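You operate a simulated robot arm through the tools that you are given. There is no shell and no other tool.

The job below is to be done with a simulated two-armed robot. You get a single attempt, and the scene is never put back.

TASK
Turn the sample pan down to 100, then loosen and dry the leaf.
Fine: the clumps go first; use the purple paddle and put it back; the dial ends off; scorch nothing.

It is judged by the outcome, as a careful person would: the job done as asked, and still so three seconds after it is handed in. It fails if anything else is knocked over, pushed out of place, dropped, spilled or broken.

THE ROBOT
Two 7-joint arms with fingered hands on one trunk that stands fixed in place. Base frame: the origin is at the foot of the trunk, x ahead of it, y to its left, z up. Units: m, degrees, N and s.
The left shoulder is at [0.07, 0.14, 1.133], the right one opposite. With the tool pointing down near the work surface each hand reaches from about 0.44 to 0.84 m from the base axis, measured 20 degrees to its own side. Payload 3.9 kg a hand.
The TCP of each hand is the grasp point between the finger pads, 0.029 m short of the fingertips. In the tool frame z runs along the fingers and y along their closing line. The gripper opens to 0.1 m; its body begins 0.034 m behind the TCP. The gripper is a hand of 5 fingers: y runs from the thumb to the fingers, the wrist lies at [-0.015, -0.105, -0.177] in the tool frame, and closing takes about 1.5 s.
Orientation is that of the tool frame in the base frame, as [roll, pitch, yaw] about the fixed x, y, z axes, in that order (R = Rz(yaw) Ry(pitch) Rx(roll)). With the fingers straight down and the wrist toward the robot, the tool's x, y and z point along [0, 1, 0], [1, 0, 0] and [0, 0, -1] of the base frame.

THE INTERFACE
- The arms move only by the tool move_arm. It takes "left_series", "right_series" or both (then of equal length, played together; a hand with none holds still); each is a list of rows, each a list of 2 entries, a list of its own where there are three numbers: the shift along the tool's x, y, z in units of 100 mm (1.0 is 100 mm), then the turn, a rotation vector about the tool's x, y, z in units of 90 degrees (1.0 is 90 degrees). In form: [[[x, y, z], [rx, ry, rz]], ...]. A call has 1 to 20 rows; each row is the pose to reach, as a shift and turn from the pose commanded when the call began, along the tool's axes at that moment. "left_fingers" and "right_fingers" are, for a hand that has rows, the finger opening in m, from 0 to 0.1, set as the call begins (left out, the last holds). A call with a number of a shift or a turn outside -1 to 1 is refused whole. A row lasts 0.2 s, in which the tool goes at most 0.05 m and 8.6 degrees; a call with a longer step from one row to the next is refused whole, and so is a gripper value outside its range. A pose out of reach is approached as far as the arm can. The call stops where the force on the tool passes 40 N (or 10 N more than at its start, if that is more) or the arm is blocked; 0.2 s more then pass. Each finger travels about 0.153 m/s and halts on what it meets, pressing with about 27 N; the grip force reading is that of the motor and also rises with nothing between the fingers. The clock runs only during rows and for 0.2 s after the last one: add rows that repeat a pose to give the fingers time. It gives the time, the measured TCP pose, the force on the tool (base axes), the opening and the grip force at its end, in the units of the frame above (readings bear some noise), with the torque about the TCP (base axes, N m) and any sound that the robot's microphone picked up.
- Cameras (640 x 400 px; columns grow to the right, rows downward): "scene" is now at [0.12, 0.016, 1.4446]; the picture's right is [0.25, -0.97, 0.00], its down [-0.70, -0.18, -0.70] and it looks along [0.67, 0.17, -0.72] (base axes); focal length 253 px, centre (320, 200). "left" rides on the left gripper at [-0.066, -0.086, -0.121] in its tool frame; the picture's right is [-0.76, -0.31, 0.58], its down [0.59, -0.70, 0.40] and it looks along [0.28, 0.64, 0.71] (tool axes); focal length 247 px, centre (320, 200). "right" rides on the right gripper at [0.066, -0.086, -0.121] in its tool frame; the picture's right is [-0.76, 0.31, -0.58], its down [-0.59, -0.70, 0.40] and it looks along [-0.28, 0.64, 0.71] (tool axes); focal length 247 px, centre (320, 200). There is no depth. A picture from a camera that has moved, and an enlarged one, comes with that camera's place and axes in the base frame and with its lens. The place of the scene camera against the robot may be out by one fixed shift of up to 0.012 m in any direction.
- snapshot(camera): a new picture of that camera. It takes no simulated time.
- slide_trunk(by): slides the trunk up (or, below 0, down) by that many m; the arms and the scene camera ride with it, the base frame stays. It gives what a move gives, with no picture.
- move_fingers(index, middle, ring, little, thumb_bend, thumb_turn, hand): sets how far each is bent, from 0 (flat) to 1 (curled in); at 0.3 the hand is open as for a grip, at 0.7 the pads meet at the TCP. One left out holds its place. A second passes; each finger stops where it meets its share of the squeeze, and holds until it gets a number again. A gripper value or a shape takes the hand back. It gives what a move gives, with no picture; readings hold the bend of each and the force on index, middle, ring, little, thumb and palm. thumb_turn goes from beside the hand (0) to across from the fingers (1), as for a grip.
- hand_shape(shape, hand): the hand has 5 fingers and takes this shape, open, in about a second: jaw (thumb against the fingers, like two jaws); tri (thumb and two fingers); tip (a fingertip pinch); poke (one finger out to press); point (the index stretched); flat (the hand flat); cup (the hand cupped); fist (a fist). The gripper value then closes the fingers along that shape, each until it touches; the sizes above hold for jaw. It gives what a move gives, with no picture.
- head_to(pan, tilt): turns the head with the scene camera to pan (to the left, within 86 degrees either way) and tilt (down, from -29 to 69), counted from straight ahead of the robot. It gives what a move gives.
- close_up(camera, box): a new picture of the part [left, top, right, bottom] of that camera's present view, enlarged. It takes no simulated time.
- hand_in(): hands the job in; it is judged then, once.

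Nothing tells you positions but the pictures and the camera data. Unless the task says otherwise, let go and move clear before handing in.

The tools are called after "Request:" as name(argument=value, ...) on one line, values as JSON. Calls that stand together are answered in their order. move_arm: Moves the arms, as the interface text tells. Its arguments: {"type":"object","properties":{"left_series":{"type":"array"},"left_fingers":{"type":"number"},"right_series":{"type":"array"},"right_fingers":{"type":"number"}},"required":[]} The other tools are called the same way: slide_trunk (by) moves the trunk up or down; hand_shape (shape, hand) gives the hand a shape; move_fingers (index, middle, ring, little, thumb_bend, thumb_turn, hand) moves the fingers one by one; head_to (pan, tilt) turns the head that bears the scene camera; snapshot (camera) takes a picture; close_up (camera, box) takes an enlarged picture of a part of a camera's view; hand_in () hands the job in.

At the start:

```text
time_s: 0.0
left_eef_pos: [0.4022, 0.3698, 1.1892]
left_tcp_rot: [179.9, -0.1, 113.1]
left_wrist_force: [0.4, -0.6, 0.4]
left_wrist_torque: [-0.01, -0.01, -0.02]
left_opening: 0.1
left_grasp_force: 0.1
left_shape: jaw
left_bend: [0.3, 0.3, 0.3, 0.3, 0.3, 0.98]
left_finger forces: [0.0, 0.1, 0.1, 0.1, 0.0, 0.0]
right_eef_pos: [0.4318, 0.0007, 1.2378]
right_tcp_rot: [179.9, 0.0, 113.0]
right_wrist_force: [0.7, -0.4, 0.0]
right_wrist_torque: [0.0, -0.05, 0.02]
right_opening: 0.0996
right_grasp_force: 0.0
right_shape: jaw
right_bend: [0.3, 0.3, 0.3, 0.3, 0.3, 0.98]
right_finger forces: [0.0, 0.0, 0.0, 0.1, 0.1, 0.1]
trunk travel left (down, up): [-0.775, 0.065]
head pan, tilt (commanded): [14.3, 46.0]
```

scene: 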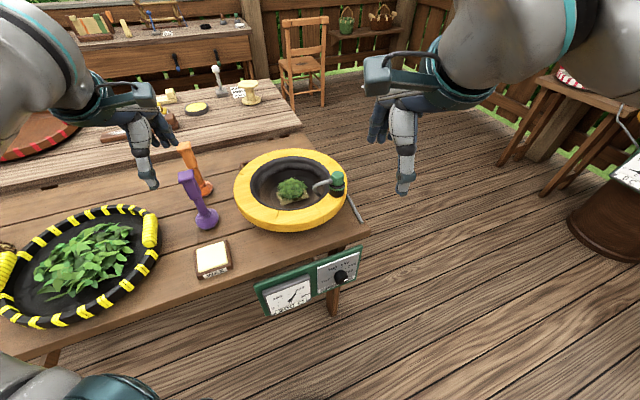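
right: 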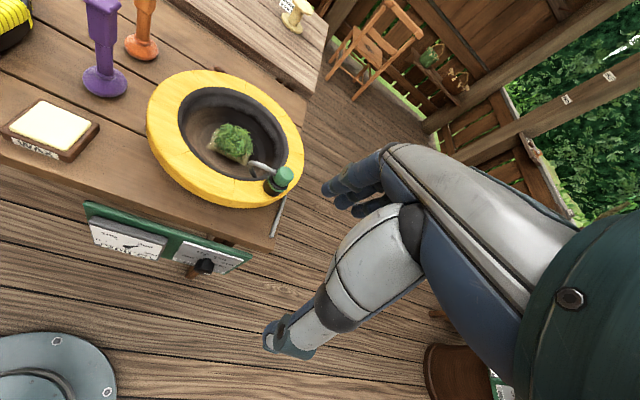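
left: 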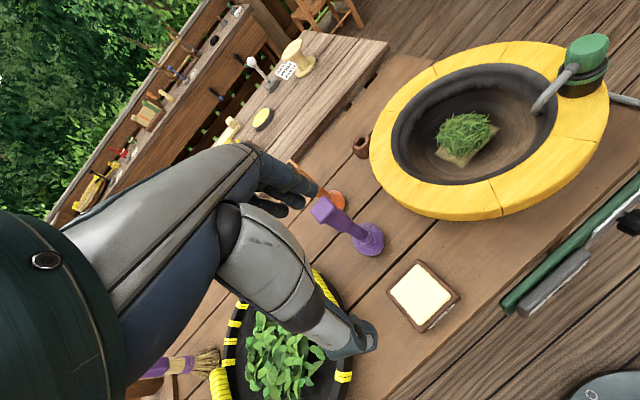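

I see a workbench with a yellow-rimmed pan holding a green leaf sample, purple and orange paddles standing beside it, a tray of leaves, and a dial panel on the front edge of the bench. I'll look closer at each of these before moving anything.

Request:
close_up(camera="scene", box=[230, 220, 390, 320])

Request:
close_up(camera="scene", box=[160, 130, 360, 255])

Request:
close_up(camera="right", box=[70, 190, 270, 315])

Request:
close_up(camera="left", box=[360, 30, 640, 205])

Request:
close_up(camera="scene", box=[0, 60, 320, 260])

```text
4.00 times, centred on (310, 270) of scene
camera zoom: at [0.12, 0.016, 1.4446], right [0.25, -0.97, 0.0], down [-0.7, -0.18, -0.7], along [0.67, 0.17, -0.72], focal length 1013 px, centre (360, -80)
```

zoom: 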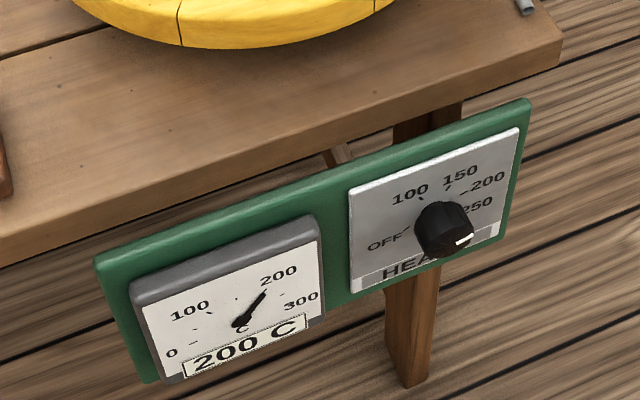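

```text
3.20 times, centred on (260, 192) of scene
camera zoom: at [0.12, 0.016, 1.4446], right [0.25, -0.97, 0.0], down [-0.7, -0.18, -0.7], along [0.67, 0.17, -0.72], focal length 811 px, centre (512, 224)
```

zoom: 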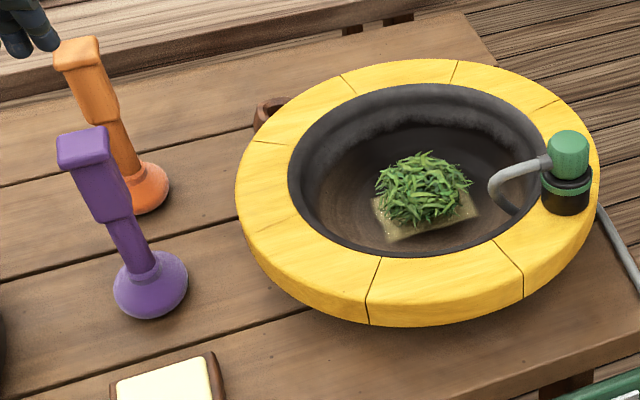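

```text
3.20 times, centred on (170, 252) of right
camera zoom: at [0.3284, 0.0273, 1.3585], right [0.58, -0.58, 0.58], down [-0.42, -0.82, -0.4], along [0.7, -0.01, -0.71], focal length 790 px, centre (800, 32)
```

zoom: 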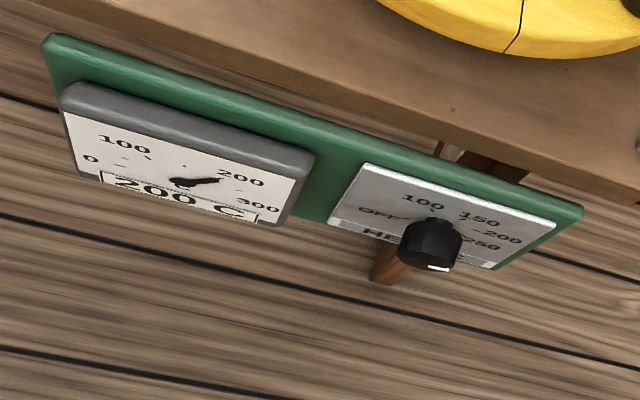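

```text
2.29 times, centred on (500, 118) of left
camera zoom: at [0.3496, 0.2753, 1.3099], right [0.01, -0.82, -0.58], down [-0.88, 0.27, -0.4], along [0.48, 0.51, -0.71], focal length 564 px, centre (-91, 389)
```

zoom: 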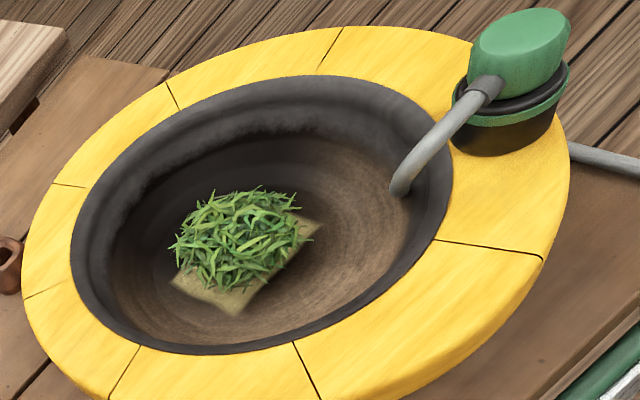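

```text
2.00 times, centred on (160, 160) of scene
camera zoom: at [0.12, 0.016, 1.4446], right [0.25, -0.97, 0.0], down [-0.7, -0.18, -0.7], along [0.67, 0.17, -0.72], focal length 507 px, centre (640, 280)
```

zoom: 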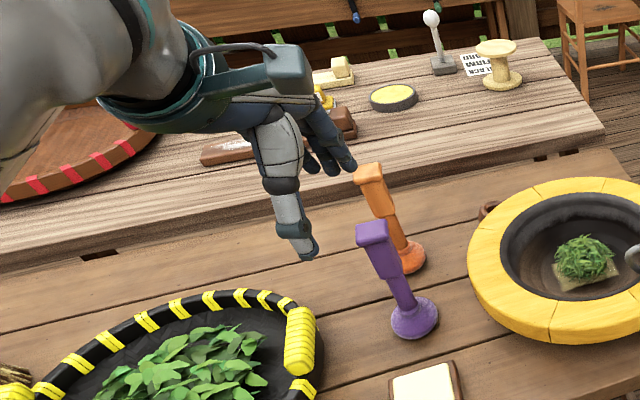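

I see the temperature gauge reading 200 C and the heat dial pointing near its high end. I'll enlarge the labels and the pan contents, to be sure of what each thing is.

Request:
close_up(camera="scene", box=[312, 245, 372, 295])

Request:
close_up(camera="scene", box=[262, 170, 326, 210])

Request:
close_up(camera="scene", box=[180, 230, 244, 280])

Request:
close_up(camera="scene", box=[170, 130, 230, 240])

Request:
close_up(camera="scene", box=[120, 60, 280, 160])

Request:
close_up(camera="right", box=[170, 225, 260, 285])

```text
8.00 times, centred on (342, 270) of scene
camera zoom: at [0.12, 0.016, 1.4446], right [0.25, -0.97, 0.0], down [-0.7, -0.18, -0.7], along [0.67, 0.17, -0.72], focal length 2026 px, centre (144, -360)
```

zoom: 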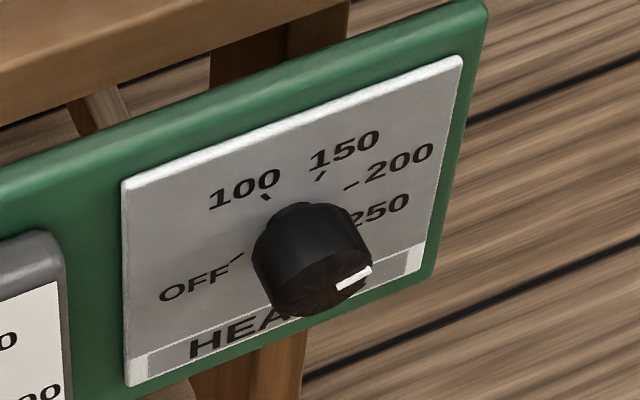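

```text
10.00 times, centred on (294, 190) of scene
camera zoom: at [0.12, 0.016, 1.4446], right [0.25, -0.97, 0.0], down [-0.7, -0.18, -0.7], along [0.67, 0.17, -0.72], focal length 2533 px, centre (580, 300)
```

zoom: 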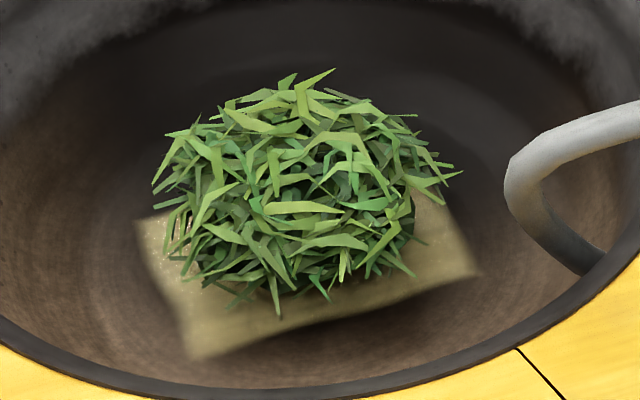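

```text
8.00 times, centred on (212, 255) of scene
camera zoom: at [0.12, 0.016, 1.4446], right [0.25, -0.97, 0.0], down [-0.7, -0.18, -0.7], along [0.67, 0.17, -0.72], focal length 2026 px, centre (1184, -240)
```

zoom: 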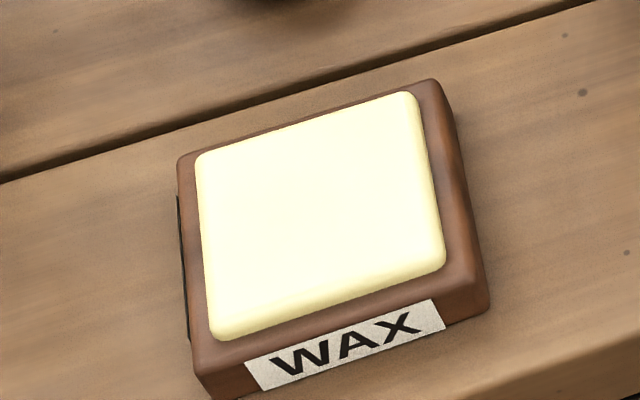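

```text
3.64 times, centred on (200, 185) of scene
camera zoom: at [0.12, 0.016, 1.4446], right [0.25, -0.97, 0.0], down [-0.7, -0.18, -0.7], along [0.67, 0.17, -0.72], focal length 921 px, centre (756, 254)
```

zoom: 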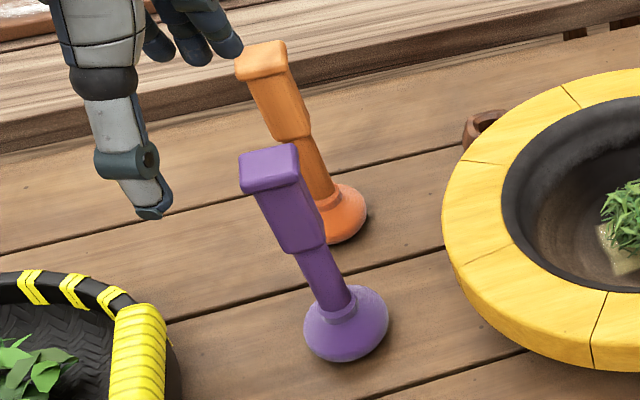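

```text
4.00 times, centred on (200, 110) of scene
camera zoom: at [0.12, 0.016, 1.4446], right [0.25, -0.97, 0.0], down [-0.7, -0.18, -0.7], along [0.67, 0.17, -0.72], focal length 1013 px, centre (800, 560)
```

zoom: 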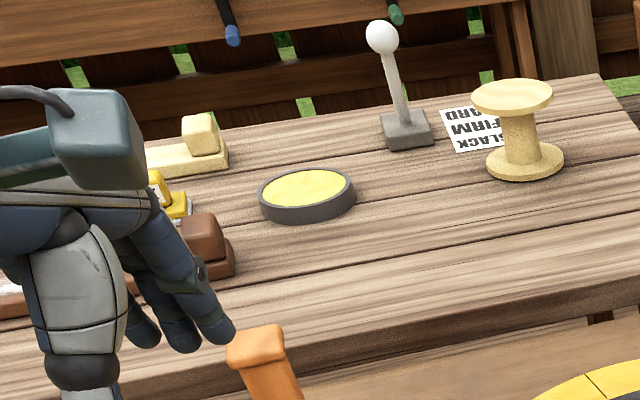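

```text
6.67 times, centred on (215, 255) of right
camera zoom: at [0.3284, 0.0273, 1.3585], right [0.58, -0.58, 0.58], down [-0.42, -0.82, -0.4], along [0.7, -0.01, -0.71], focal length 1646 px, centre (1020, -167)
```

zoom: 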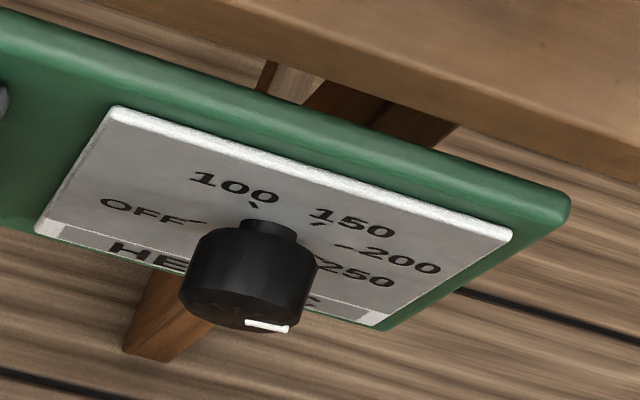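

I need accurate positions, so I'm enlarging matching features in the scene, right and left views to triangulate from them.

Request:
close_up(camera="right", box=[0, 80, 160, 180])

Request:
close_up(camera="right", box=[180, 160, 340, 260])

Request:
close_up(camera="scene", box=[300, 160, 400, 260])

Request:
close_up(camera="left", box=[300, 160, 480, 340])

Request:
close_up(camera="left", box=[480, 180, 640, 340])

```text
4.00 times, centred on (80, 130) of right
camera zoom: at [0.3284, 0.0273, 1.3585], right [0.58, -0.58, 0.58], down [-0.42, -0.82, -0.4], along [0.7, -0.01, -0.71], focal length 988 px, centre (1280, 480)
```

zoom: 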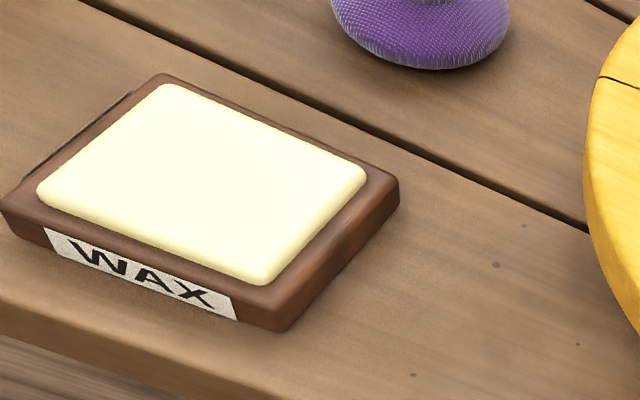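

```text
4.00 times, centred on (260, 210) of right
camera zoom: at [0.3284, 0.0273, 1.3585], right [0.58, -0.58, 0.58], down [-0.42, -0.82, -0.4], along [0.7, -0.01, -0.71], focal length 988 px, centre (560, 160)
```

zoom: 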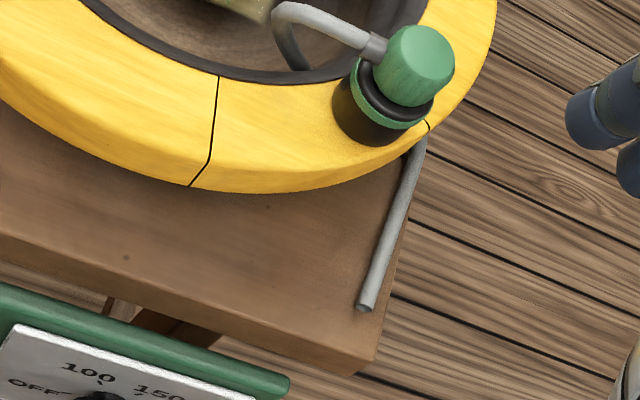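

```text
4.00 times, centred on (350, 210) of scene
camera zoom: at [0.12, 0.016, 1.4446], right [0.25, -0.97, 0.0], down [-0.7, -0.18, -0.7], along [0.67, 0.17, -0.72], focal length 1013 px, centre (200, 160)
```

zoom: 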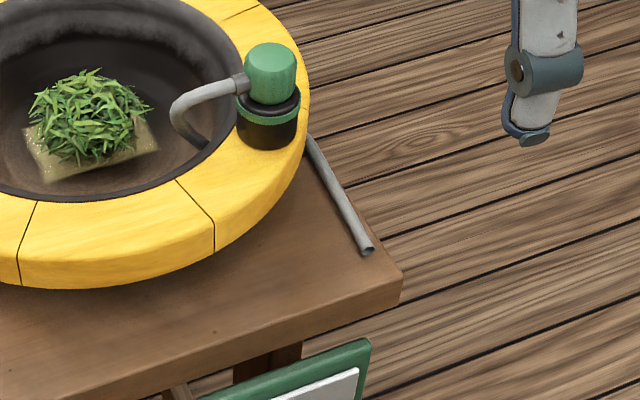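

```text
2.22 times, centred on (390, 250) of left
camera zoom: at [0.3496, 0.2753, 1.3099], right [0.01, -0.82, -0.58], down [-0.88, 0.27, -0.4], along [0.48, 0.51, -0.71], focal length 549 px, centre (164, 89)
```

zoom: 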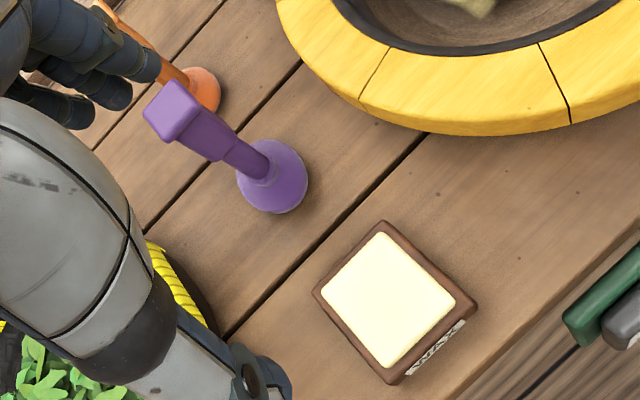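

```text
2.50 times, centred on (560, 260) of left
camera zoom: at [0.3496, 0.2753, 1.3099], right [0.01, -0.82, -0.58], down [-0.88, 0.27, -0.4], along [0.48, 0.51, -0.71], focal length 617 px, centre (-280, 50)
```

zoom: 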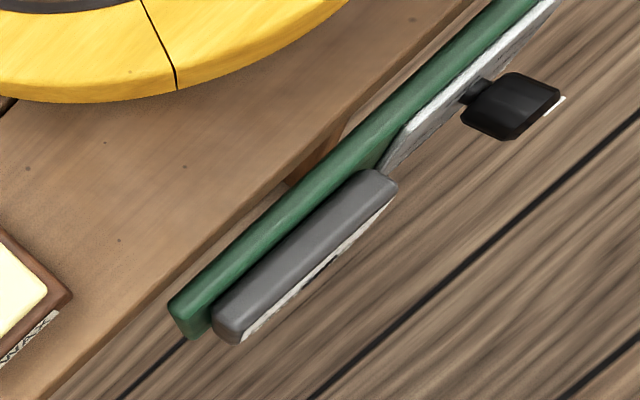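

The table top works out at about z 0.81, and the dial face at about (0.52, 0.045, 0.68). I'm checking the panel tilt next, because it sets the angle I approach the knob from.

Request:
close_up(camera="left", box=[590, 180, 690, 250])

Request:
close_up(camera="left", box=[480, 130, 640, 330])

Request:
close_up(camera="right", box=[70, 190, 170, 280])

```text
refused: 690 is not a number from 0 to 640
```

```text
2.00 times, centred on (560, 230) of left
camera zoom: at [0.3496, 0.2753, 1.3099], right [0.01, -0.82, -0.58], down [-0.88, 0.27, -0.4], along [0.48, 0.51, -0.71], focal length 494 px, centre (-160, 140)
```

zoom: 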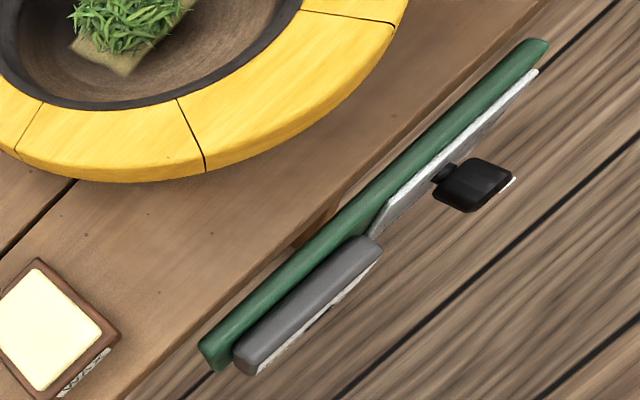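

```text
4.44 times, centred on (120, 235) of right
camera zoom: at [0.3284, 0.0273, 1.3585], right [0.58, -0.58, 0.58], down [-0.42, -0.82, -0.4], along [0.7, -0.01, -0.71], focal length 1098 px, centre (1209, 44)
```

zoom: 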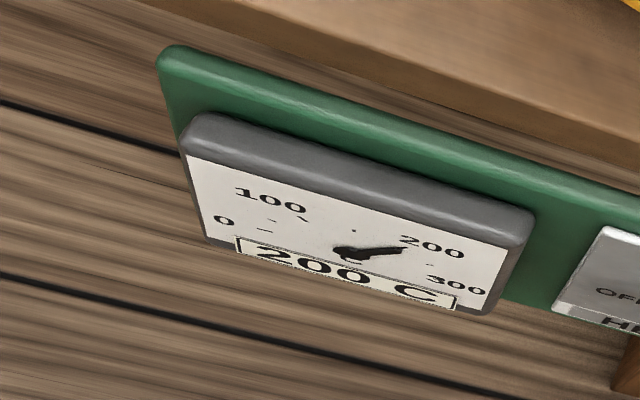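

The panel is vertical and faces about (-0.8, -0.6). The knob is about 4 cm wide with its face near (0.517, 0.044, 0.66), and it is set at 200. I'm turning the right hand to point at the panel, held well back from it.

Request:
move_arm(right_series=[[[-0.018, -0.033, 0.071], [-0.047, 0.06, 0.047]], [[-0.036, -0.065, 0.143], [-0.094, 0.119, 0.094]], [[-0.054, -0.098, 0.214], [-0.142, 0.179, 0.142]], [[-0.071, -0.13, 0.286], [-0.189, 0.238, 0.189]], [[-0.089, -0.163, 0.357], [-0.236, 0.298, 0.236]], [[-0.107, -0.195, 0.429], [-0.283, 0.357, 0.283]], [[-0.125, -0.228, 0.5], [-0.331, 0.417, 0.331]], [[-0.143, -0.26, 0.571], [-0.378, 0.476, 0.378]], [[-0.161, -0.293, 0.643], [-0.425, 0.536, 0.425]], [[-0.179, -0.325, 0.714], [-0.472, 0.595, 0.472]], [[-0.196, -0.358, 0.786], [-0.519, 0.655, 0.519]], [[-0.214, -0.39, 0.857], [-0.567, 0.714, 0.567]], [[-0.232, -0.423, 0.929], [-0.614, 0.774, 0.614]], [[-0.25, -0.455, 1.0], [-0.661, 0.833, 0.661]]])

```text
time_s: 3.0
left_eef_pos: [0.4034, 0.3707, 1.1879]
left_tcp_rot: [179.9, 0.1, 112.9]
left_wrist_force: [0.0, 0.0, 0.4]
left_wrist_torque: [-0.02, 0.01, 0.0]
left_opening: 0.1
left_grasp_force: 0.0
left_shape: jaw
left_bend: [0.3, 0.3, 0.3, 0.3, 0.3, 0.98]
left_finger forces: [0.0, 0.0, 0.0, 0.1, 0.0, 0.0]
right_eef_pos: [0.4385, 0.0046, 1.1317]
right_tcp_rot: [-25.7, -89.8, -118.3]
right_wrist_force: [-0.2, -0.2, -0.2]
right_wrist_torque: [0.02, 0.03, -0.04]
right_opening: 0.0998
right_grasp_force: 0.0
right_shape: jaw
right_bend: [0.3, 0.3, 0.3, 0.3, 0.3, 0.98]
right_finger forces: [0.1, 0.0, 0.0, 0.1, 0.1, 0.0]
right hand out of reach, approached as far as the arm can: row 7, 8, 9, 10, 11, 12, 13, 14
trunk travel left (down, up): [-0.775, 0.065]
head pan, tilt (commanded): [14.3, 46.0]
```

The orientation is right, but the arm couldn't tuck in as close to the body as I asked. I'm lowering the hand now in steps, staying clear in front of the panel.

Request:
move_arm(right_series=[[[-0.48, 0, 0], [0, 0, 0]], [[-0.96, 0, 0], [0, 0, 0]]])

```text
time_s: 3.6
left_eef_pos: [0.4043, 0.3718, 1.1893]
left_tcp_rot: [-179.9, 0.0, 112.9]
left_wrist_force: [0.1, 0.4, -0.1]
left_wrist_torque: [0.01, -0.02, 0.01]
left_opening: 0.1001
left_grasp_force: 0.1
left_shape: jaw
left_bend: [0.3, 0.3, 0.3, 0.3, 0.3, 0.98]
left_finger forces: [0.1, 0.0, 0.1, 0.1, 0.0, 0.0]
right_eef_pos: [0.4396, 0.0034, 1.0374]
right_tcp_rot: [3.1, -90.0, -146.8]
right_wrist_force: [0.3, 0.0, -0.5]
right_wrist_torque: [0.0, 0.01, -0.01]
right_opening: 0.1001
right_grasp_force: 0.0
right_shape: jaw
right_bend: [0.3, 0.3, 0.3, 0.3, 0.3, 0.98]
right_finger forces: [0.1, 0.0, 0.0, 0.0, 0.1, 0.0]
trunk travel left (down, up): [-0.775, 0.065]
head pan, tilt (commanded): [14.3, 46.0]
```

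The hand lowers cleanly in front of the panel, so I'm continuing down and backing off slightly.

Request:
move_arm(right_series=[[[-0.48, 0, -0.1], [0, 0, 0]], [[-0.96, 0, -0.2], [0, 0, 0]]])

Request:
move_arm(right_series=[[[-0.48, 0, 0], [0, 0, 0]], [[-0.96, 0, 0], [0, 0, 0]]])

Request:
move_arm(right_series=[[[-0.48, 0, 0], [0, 0, 0]], [[-0.96, 0, 0], [0, 0, 0]]])

Request:
snapshot(camera="right")

Request:
snapshot(camera="scene")

```text
time_s: 4.2
left_eef_pos: [0.403, 0.3691, 1.1891]
left_tcp_rot: [-180.0, 0.0, 113.0]
left_wrist_force: [-0.1, 0.0, 0.0]
left_wrist_torque: [-0.03, 0.02, 0.01]
left_opening: 0.1001
left_grasp_force: 0.0
left_shape: jaw
left_bend: [0.3, 0.3, 0.3, 0.3, 0.3, 0.98]
left_finger forces: [0.1, 0.0, 0.1, 0.0, 0.1, 0.1]
right_eef_pos: [0.4205, -0.0062, 0.9407]
right_tcp_rot: [-125.9, -90.0, -18.0]
right_wrist_force: [0.1, -0.3, 0.2]
right_wrist_torque: [0.03, 0.02, 0.01]
right_opening: 0.1002
right_grasp_force: 0.1
right_shape: jaw
right_bend: [0.3, 0.3, 0.3, 0.3, 0.3, 0.98]
right_finger forces: [0.1, 0.0, 0.0, 0.0, 0.1, 0.0]
trunk travel left (down, up): [-0.775, 0.065]
head pan, tilt (commanded): [14.3, 46.0]
```

```text
time_s: 4.8
left_eef_pos: [0.4044, 0.368, 1.1888]
left_tcp_rot: [180.0, -0.1, 113.0]
left_wrist_force: [-0.2, 0.1, 0.4]
left_wrist_torque: [0.02, 0.01, 0.02]
left_opening: 0.0998
left_grasp_force: 0.1
left_shape: jaw
left_bend: [0.3, 0.3, 0.3, 0.3, 0.3, 0.98]
left_finger forces: [0.1, 0.0, 0.1, 0.0, 0.0, 0.1]
right_eef_pos: [0.4237, -0.0042, 0.8445]
right_tcp_rot: [-43.7, -90.0, -100.2]
right_wrist_force: [0.5, 0.2, -0.5]
right_wrist_torque: [-0.01, 0.0, 0.02]
right_opening: 0.1
right_grasp_force: 0.0
right_shape: jaw
right_bend: [0.3, 0.3, 0.3, 0.3, 0.3, 0.98]
right_finger forces: [0.0, 0.0, 0.0, 0.1, 0.0, 0.1]
trunk travel left (down, up): [-0.775, 0.065]
head pan, tilt (commanded): [14.3, 46.0]
```

```text
time_s: 5.4
left_eef_pos: [0.4019, 0.3702, 1.1894]
left_tcp_rot: [-180.0, 0.0, 113.0]
left_wrist_force: [-0.3, -0.6, 0.3]
left_wrist_torque: [0.0, -0.01, -0.01]
left_opening: 0.0999
left_grasp_force: 0.0
left_shape: jaw
left_bend: [0.3, 0.3, 0.3, 0.3, 0.3, 0.98]
left_finger forces: [0.0, 0.0, 0.0, 0.0, 0.0, 0.0]
right_eef_pos: [0.4195, -0.0053, 0.7505]
right_tcp_rot: [-143.3, -90.0, -0.4]
right_wrist_force: [0.0, -0.1, -0.1]
right_wrist_torque: [0.03, 0.0, 0.0]
right_opening: 0.0999
right_grasp_force: 0.1
right_shape: jaw
right_bend: [0.3, 0.3, 0.3, 0.3, 0.3, 0.98]
right_finger forces: [0.0, 0.1, 0.0, 0.1, 0.0, 0.0]
trunk travel left (down, up): [-0.775, 0.065]
head pan, tilt (commanded): [14.3, 46.0]
```

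```text
taken
camera right: at [0.2725, -0.0071, 0.8152], right [-0.28, -0.59, -0.76], down [-0.09, 0.8, -0.59], along [0.95, -0.1, -0.28], focal length 247 px, centre (320, 200)
```

right: 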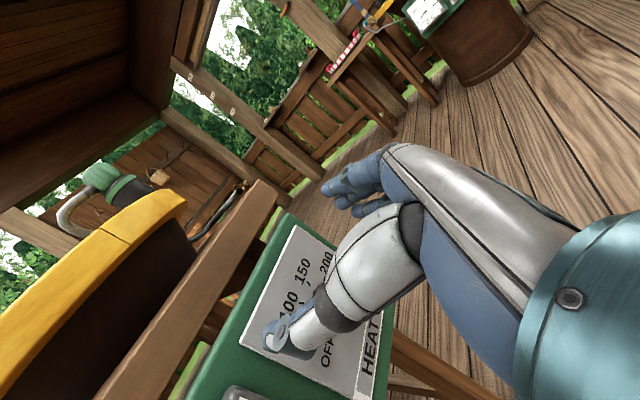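

```text
taken
camera scene: at [0.1197, 0.0156, 1.4447], right [0.25, -0.97, 0.0], down [-0.7, -0.18, -0.7], along [0.67, 0.17, -0.72], focal length 253 px, centre (320, 200)
```

scene: 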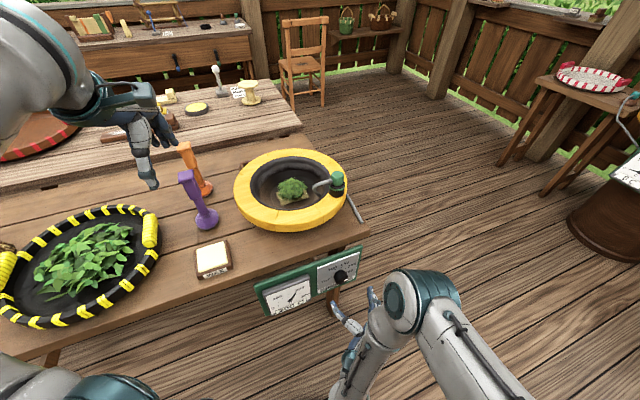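

The right hand now faces the panel at z 0.75. I'm enlarging this view to pin down where the knob axis is.

Request:
close_up(camera="right", box=[180, 190, 440, 400])

Request:
close_up(camera="scene", box=[250, 225, 410, 345])

Request:
close_up(camera="left", box=[480, 130, 640, 330])

```text
1.90 times, centred on (310, 295) of right
camera zoom: at [0.2725, -0.0071, 0.8152], right [-0.28, -0.59, -0.76], down [-0.09, 0.8, -0.59], along [0.95, -0.1, -0.28], focal length 470 px, centre (339, 19)
```

zoom: 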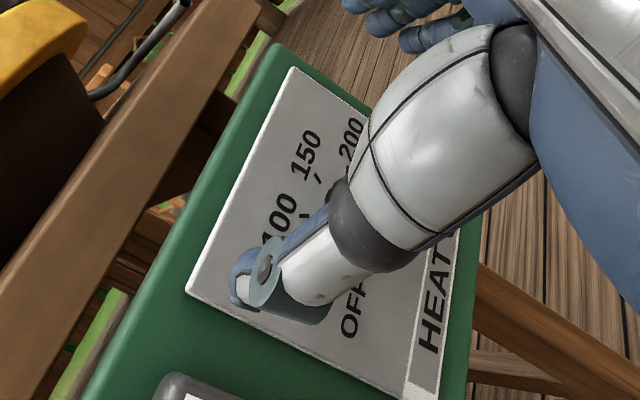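

```text
3.33 times, centred on (330, 285) of scene
camera zoom: at [0.1197, 0.0156, 1.4447], right [0.25, -0.97, 0.0], down [-0.7, -0.18, -0.7], along [0.67, 0.17, -0.72], focal length 844 px, centre (287, -83)
```

zoom: 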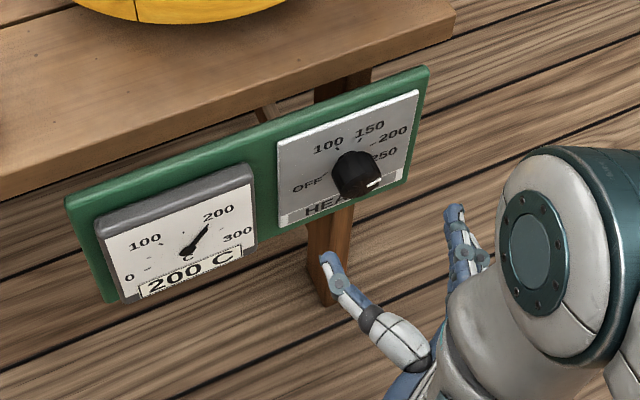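

```text
2.00 times, centred on (560, 230) of left
camera zoom: at [0.3493, 0.275, 1.3101], right [0.01, -0.82, -0.58], down [-0.88, 0.27, -0.4], along [0.48, 0.51, -0.71], focal length 494 px, centre (-160, 140)
```

zoom: 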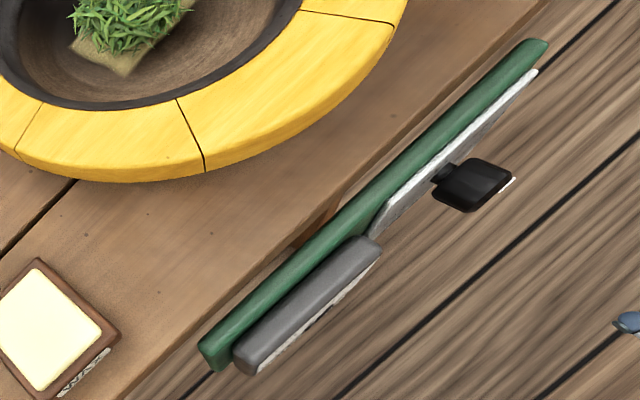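

The plate corners from this closer view put the knob axis at z about 0.655, through (0.517, 0.044). I'm lowering onto that axis and checking alignment before I approach.

Request:
move_arm(right_series=[[[-0.32, 0.06, 0], [0, 0, 0]], [[-0.64, 0.12, 0], [0, 0, 0]], [[-0.95, 0.17, 0], [0, 0, 0]]])

Request:
close_up(camera="right", box=[180, 130, 440, 340])

Request:
close_up(camera="scene", box=[250, 225, 410, 345])

Request:
snapshot(camera="left")

```text
time_s: 6.2
left_eef_pos: [0.4036, 0.3702, 1.1892]
left_tcp_rot: [-180.0, 0.0, 113.0]
left_wrist_force: [-0.8, -0.9, -0.4]
left_wrist_torque: [-0.03, -0.03, 0.0]
left_opening: 0.0999
left_grasp_force: 0.0
left_shape: jaw
left_bend: [0.3, 0.3, 0.3, 0.3, 0.3, 0.98]
left_finger forces: [0.1, 0.0, 0.0, 0.0, 0.0, 0.0]
right_eef_pos: [0.4307, -0.018, 0.6538]
right_tcp_rot: [157.6, -90.0, 58.6]
right_wrist_force: [0.5, -0.6, 0.3]
right_wrist_torque: [0.02, 0.01, 0.03]
right_opening: 0.1001
right_grasp_force: 0.1
right_shape: jaw
right_bend: [0.3, 0.3, 0.3, 0.3, 0.3, 0.98]
right_finger forces: [0.0, 0.0, 0.1, 0.0, 0.1, 0.0]
trunk travel left (down, up): [-0.775, 0.065]
head pan, tilt (commanded): [14.3, 46.0]
```

```text
1.90 times, centred on (310, 235) of right
camera zoom: at [0.2834, -0.0201, 0.7195], right [-0.28, -0.59, -0.76], down [-0.09, 0.8, -0.59], along [0.95, -0.1, -0.28], focal length 470 px, centre (339, 133)
```

zoom: 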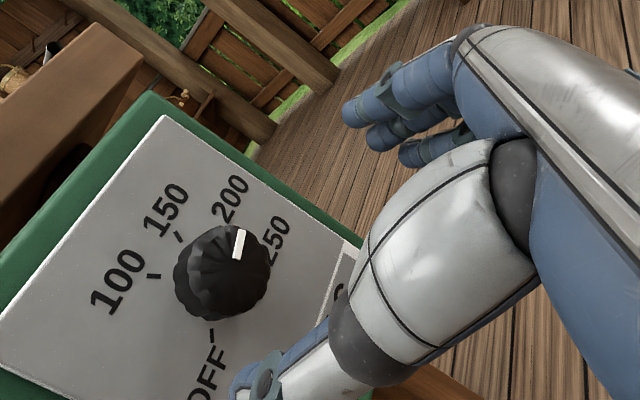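

```text
3.33 times, centred on (330, 285) of scene
camera zoom: at [0.1203, 0.0155, 1.4446], right [0.25, -0.97, 0.0], down [-0.7, -0.18, -0.7], along [0.67, 0.17, -0.72], focal length 844 px, centre (287, -83)
```

zoom: 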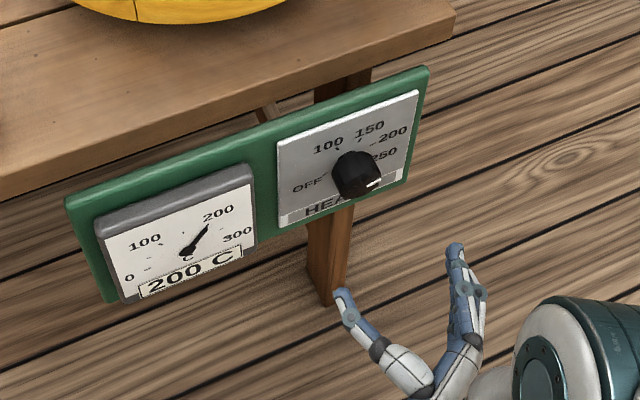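

```text
taken
camera left: at [0.3498, 0.2748, 1.31], right [0.01, -0.82, -0.58], down [-0.88, 0.27, -0.4], along [0.48, 0.51, -0.71], focal length 247 px, centre (320, 200)
```

left: 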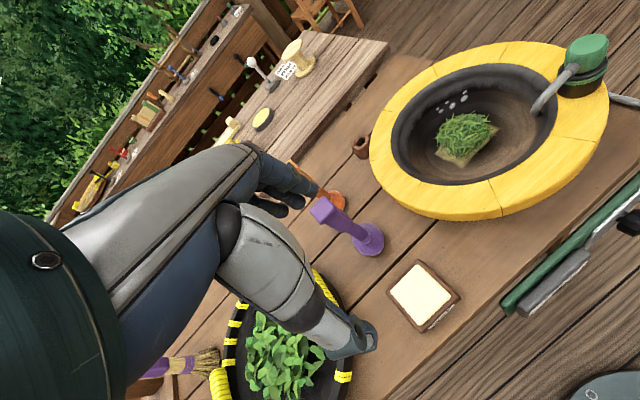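

The pan is starting to give off puffs, so I'm being quick. The knob axis is within 6 mm of the hand's line, so I'm approaching with the fingers open around it.

Request:
move_arm(right_series=[[[0, 0.055, 0.33], [0, 0, 0]], [[0, 0.055, 0.67], [0, 0, 0]], [[0, 0.055, 1.0], [0, 0, 0]]], right_fingers=0.1)

Request:
close_up(camera="scene", box=[290, 225, 390, 300])

Request:
close_up(camera="right", box=[180, 130, 440, 340])

Request:
close_up(camera="left", box=[480, 130, 640, 330])

```text
time_s: 7.0
left_eef_pos: [0.4028, 0.3697, 1.189]
left_tcp_rot: [-179.9, 0.1, 113.0]
left_wrist_force: [0.3, 0.0, -0.2]
left_wrist_torque: [0.0, -0.03, 0.02]
left_opening: 0.0997
left_grasp_force: 0.1
left_shape: jaw
left_bend: [0.3, 0.3, 0.3, 0.3, 0.3, 0.98]
left_finger forces: [0.0, 0.0, 0.1, 0.0, 0.1, 0.1]
right_eef_pos: [0.5166, 0.0362, 0.6547]
right_tcp_rot: [-143.9, -89.8, 0.1]
right_wrist_force: [0.1, -0.6, 0.0]
right_wrist_torque: [-0.03, 0.02, 0.01]
right_opening: 0.0998
right_grasp_force: 0.0
right_shape: jaw
right_bend: [0.3, 0.3, 0.3, 0.3, 0.3, 0.98]
right_finger forces: [0.1, 0.0, 0.0, 0.0, 0.0, 0.1]
trunk travel left (down, up): [-0.775, 0.065]
head pan, tilt (commanded): [14.3, 46.0]
```

```text
5.33 times, centred on (340, 262) of scene
camera zoom: at [0.1202, 0.0163, 1.4446], right [0.25, -0.97, 0.0], down [-0.7, -0.18, -0.7], along [0.67, 0.17, -0.72], focal length 1351 px, centre (213, -133)
```

zoom: 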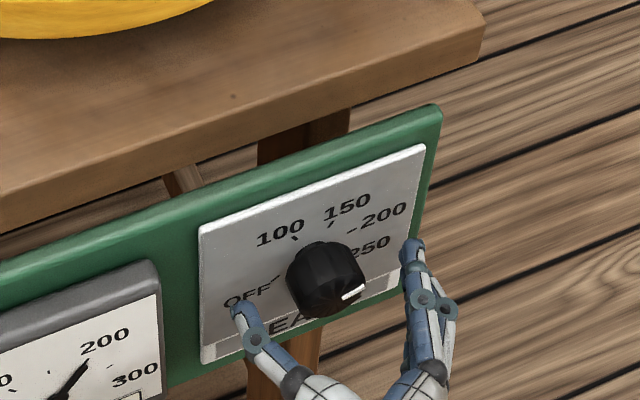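

```text
1.90 times, centred on (310, 235) of right
camera zoom: at [0.3682, 0.0341, 0.7196], right [-0.29, -0.59, -0.76], down [-0.09, 0.8, -0.59], along [0.95, -0.1, -0.28], focal length 470 px, centre (339, 133)
```

zoom: 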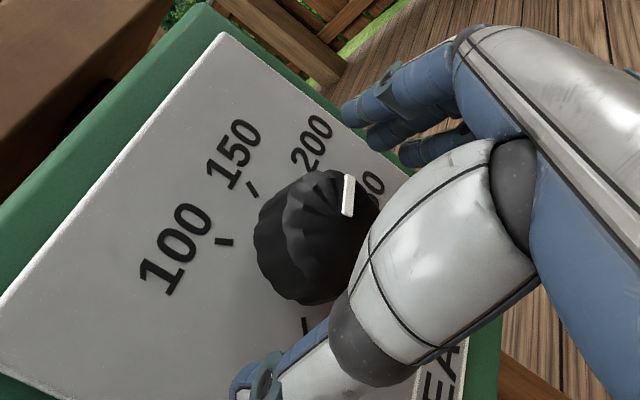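

```text
2.00 times, centred on (560, 230) of left
camera zoom: at [0.3498, 0.2756, 1.3097], right [0.01, -0.82, -0.58], down [-0.88, 0.27, -0.4], along [0.48, 0.51, -0.71], focal length 494 px, centre (-160, 140)
```

zoom: 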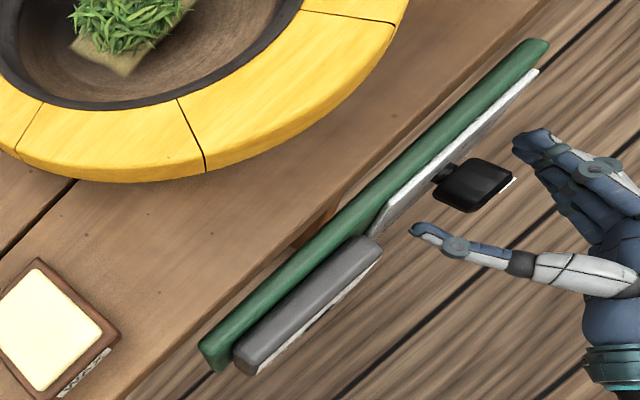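

The thumb and fingers straddle the knob symmetrically, about 5 cm to each side. I'm closing on it now.

Request:
move_arm(right_series=[[[0, 0, 0], [0, 0, 0]], [[0, 0, 0], [0, 0, 0]], [[0, 0, 0], [0, 0, 0]], [[0, 0, 0], [0, 0, 0]]], right_fingers=0.025)

Request:
close_up(camera="scene", box=[290, 225, 390, 300])

Request:
close_up(camera="right", box=[180, 130, 440, 340])

```text
time_s: 8.0
left_eef_pos: [0.4015, 0.3696, 1.1882]
left_tcp_rot: [179.9, 0.0, 113.0]
left_wrist_force: [-0.4, 0.1, 0.7]
left_wrist_torque: [-0.01, 0.01, -0.02]
left_opening: 0.0996
left_grasp_force: 0.0
left_shape: jaw
left_bend: [0.3, 0.3, 0.3, 0.3, 0.3, 0.98]
left_finger forces: [0.0, 0.0, 0.0, 0.0, 0.0, 0.0]
right_eef_pos: [0.5148, 0.0369, 0.6537]
right_tcp_rot: [-131.6, -89.9, -12.2]
right_wrist_force: [-2.3, 4.5, 0.3]
right_wrist_torque: [0.0, 0.0, 0.06]
right_opening: 0.0353
right_grasp_force: 27.5
right_shape: jaw
right_bend: [0.49, 0.49, 0.74, 0.55, 0.44, 1.0]
right_finger forces: [12.9, 7.4, 0.0, 0.1, 25.3, 0.0]
trunk travel left (down, up): [-0.775, 0.065]
head pan, tilt (commanded): [14.3, 46.0]
```

```text
5.33 times, centred on (340, 262) of scene
camera zoom: at [0.1197, 0.0166, 1.4446], right [0.25, -0.97, 0.0], down [-0.7, -0.18, -0.7], along [0.67, 0.17, -0.72], focal length 1351 px, centre (213, -133)
```

zoom: 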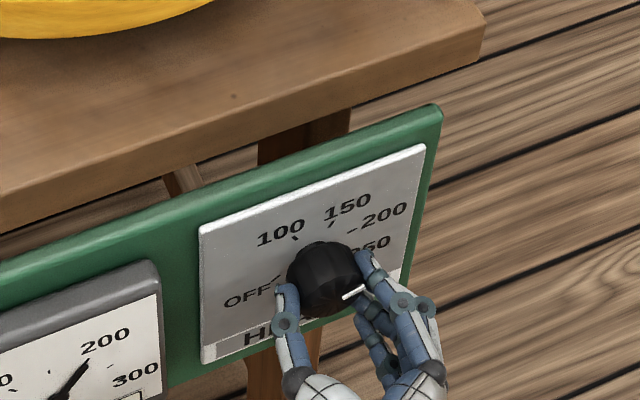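

```text
1.90 times, centred on (310, 235) of right
camera zoom: at [0.3674, 0.0346, 0.7199], right [-0.28, -0.59, -0.76], down [-0.09, 0.8, -0.59], along [0.95, -0.1, -0.28], focal length 470 px, centre (339, 133)
```

zoom: 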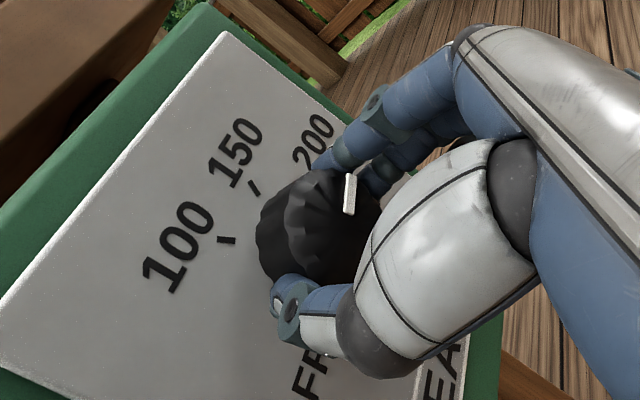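

The index, middle finger and thumb hold the knob firmly. I'm turning it anticlockwise now, from 200 towards 100, about 96 degrees in all.

Request:
move_arm(right_series=[[[0, 0, 0], [0, 0, -0.09]], [[0, 0, 0], [0, 0, -0.18]], [[0, 0, 0], [0, 0, -0.27]], [[0, 0, 0], [0, 0, -0.36]], [[0, 0, 0], [0, 0, -0.45]], [[0, 0, 0], [0, 0, -0.54]], [[0, 0, 0], [0, 0, -0.63]], [[0, 0, 0], [0, 0, -0.72]], [[0, 0, 0], [0, 0, -0.81]], [[0, 0, 0], [0, 0, -0.9]], [[0, 0, 0], [0, 0, -0.98]]])

Request:
close_up(camera="scene", box=[240, 225, 400, 325])

Request:
snapshot(camera="right")

```text
time_s: 8.6
left_eef_pos: [0.4001, 0.3732, 1.1885]
left_tcp_rot: [179.8, 0.2, 113.1]
left_wrist_force: [-0.6, 0.2, -0.5]
left_wrist_torque: [0.03, 0.01, 0.02]
left_opening: 0.0996
left_grasp_force: 0.0
left_shape: jaw
left_bend: [0.3, 0.3, 0.3, 0.3, 0.3, 0.98]
left_finger forces: [0.0, 0.0, 0.1, 0.0, 0.0, 0.0]
right_eef_pos: [0.5226, 0.0271, 0.6563]
right_tcp_rot: [91.7, -75.9, 124.7]
right_wrist_force: [-19.7, 21.1, 3.9]
right_wrist_torque: [0.1, 0.05, 0.81]
right_opening: 0.0379
right_grasp_force: 27.6
right_shape: jaw
right_bend: [0.76, 0.78, 0.74, 0.55, 0.45, 0.94]
right_finger forces: [7.1, 0.2, 0.0, 0.1, 35.0, 0.0]
trunk travel left (down, up): [-0.775, 0.065]
head pan, tilt (commanded): [14.3, 46.0]
stopped in row 2 (right hand): the force on the tool passed its limit at 48 N (the readings are from after the stop); the commanded pose is now the measured one
```

```text
4.00 times, centred on (320, 275) of scene
camera zoom: at [0.1172, 0.0192, 1.445], right [0.25, -0.97, 0.0], down [-0.69, -0.18, -0.7], along [0.67, 0.17, -0.72], focal length 1013 px, centre (320, -100)
```

zoom: 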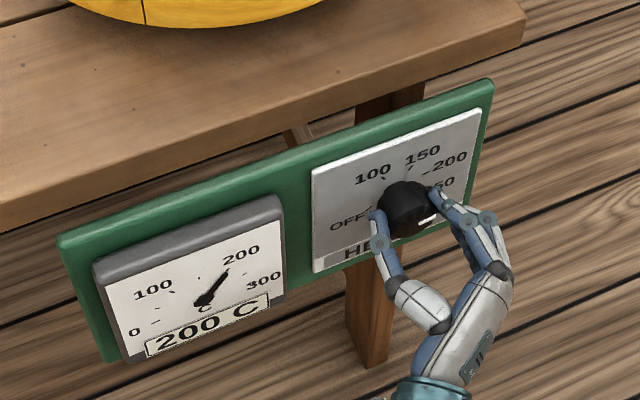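

```text
taken
camera right: at [0.3667, 0.0361, 0.6995], right [-0.18, -0.73, -0.65], down [0.0, 0.67, -0.75], along [0.98, -0.14, -0.12], focal length 247 px, centre (320, 200)
```

right: 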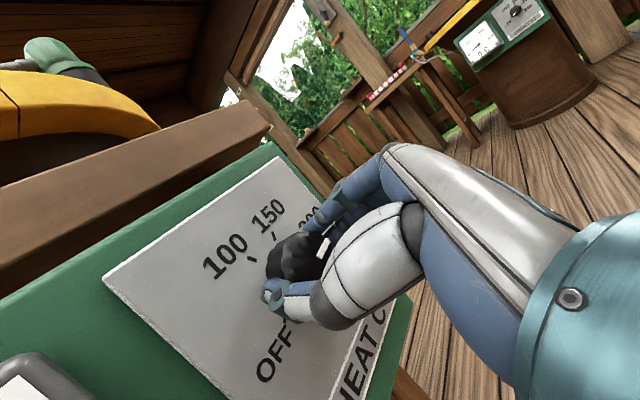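

The grip slipped: the finger pads were too far forward on the knob, and the force limit stopped the turn. I'm opening, recentring and going about 12 mm deeper before I try again.

Request:
move_arm(right_series=[[[0, 0, 0], [0, 0, 0]], [[0, 0, 0], [0, 0, 0.04]], [[0.007, -0.06, 0], [0, 0, 0.08]], [[0.015, -0.12, 0], [0, 0, 0.157]]], right_fingers=0.1)

Request:
close_up(camera="scene", box=[290, 225, 390, 300])

Request:
close_up(camera="left", box=[480, 130, 640, 330])

Request:
close_up(camera="right", box=[180, 130, 440, 340])

```text
time_s: 9.6
left_eef_pos: [0.4037, 0.3695, 1.1878]
left_tcp_rot: [-180.0, 0.0, 112.9]
left_wrist_force: [-0.1, -0.1, 0.3]
left_wrist_torque: [0.0, -0.02, 0.01]
left_opening: 0.0996
left_grasp_force: 0.0
left_shape: jaw
left_bend: [0.3, 0.3, 0.3, 0.3, 0.3, 0.98]
left_finger forces: [0.0, 0.0, 0.1, 0.1, 0.0, 0.0]
right_eef_pos: [0.5185, 0.0338, 0.655]
right_tcp_rot: [-105.6, -89.6, -38.8]
right_wrist_force: [0.8, 0.6, 1.0]
right_wrist_torque: [0.01, -0.01, -0.01]
right_opening: 0.0999
right_grasp_force: 0.0
right_shape: jaw
right_bend: [0.3, 0.3, 0.3, 0.3, 0.3, 0.98]
right_finger forces: [0.0, 0.0, 0.1, 0.0, 0.0, 0.0]
trunk travel left (down, up): [-0.775, 0.065]
head pan, tilt (commanded): [14.3, 46.0]
```

```text
5.33 times, centred on (340, 262) of scene
camera zoom: at [0.1209, 0.0158, 1.4445], right [0.25, -0.97, 0.0], down [-0.7, -0.18, -0.69], along [0.67, 0.17, -0.72], focal length 1351 px, centre (213, -133)
```

zoom: 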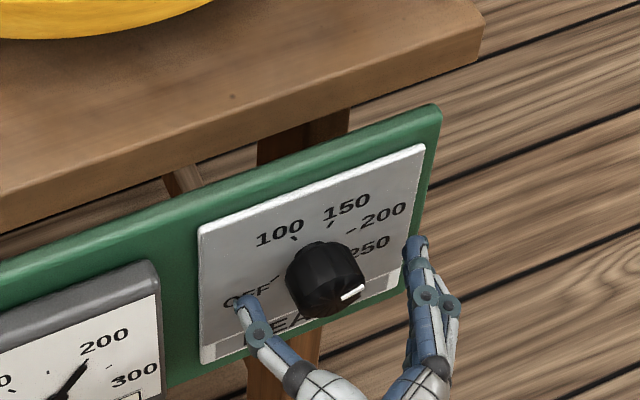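

```text
2.00 times, centred on (560, 230) of left
camera zoom: at [0.3504, 0.2751, 1.3096], right [0.01, -0.82, -0.58], down [-0.88, 0.27, -0.4], along [0.48, 0.51, -0.71], focal length 494 px, centre (-160, 140)
```

zoom: 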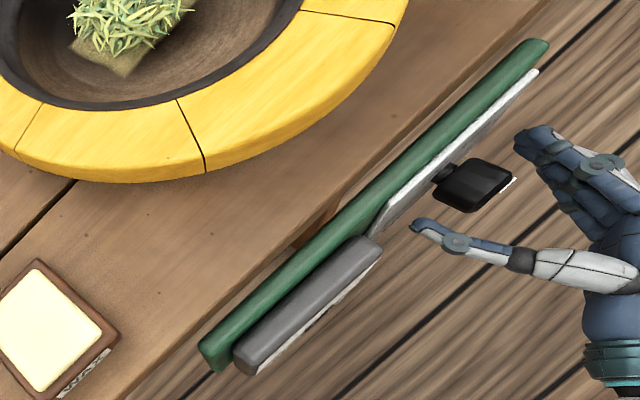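

```text
1.90 times, centred on (310, 235) of right
camera zoom: at [0.3713, 0.0335, 0.7214], right [-0.29, -0.58, -0.76], down [-0.09, 0.81, -0.59], along [0.95, -0.1, -0.29], focal length 470 px, centre (339, 133)
```

zoom: 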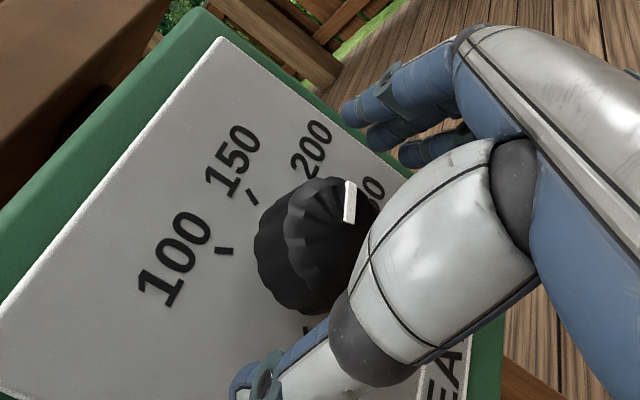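

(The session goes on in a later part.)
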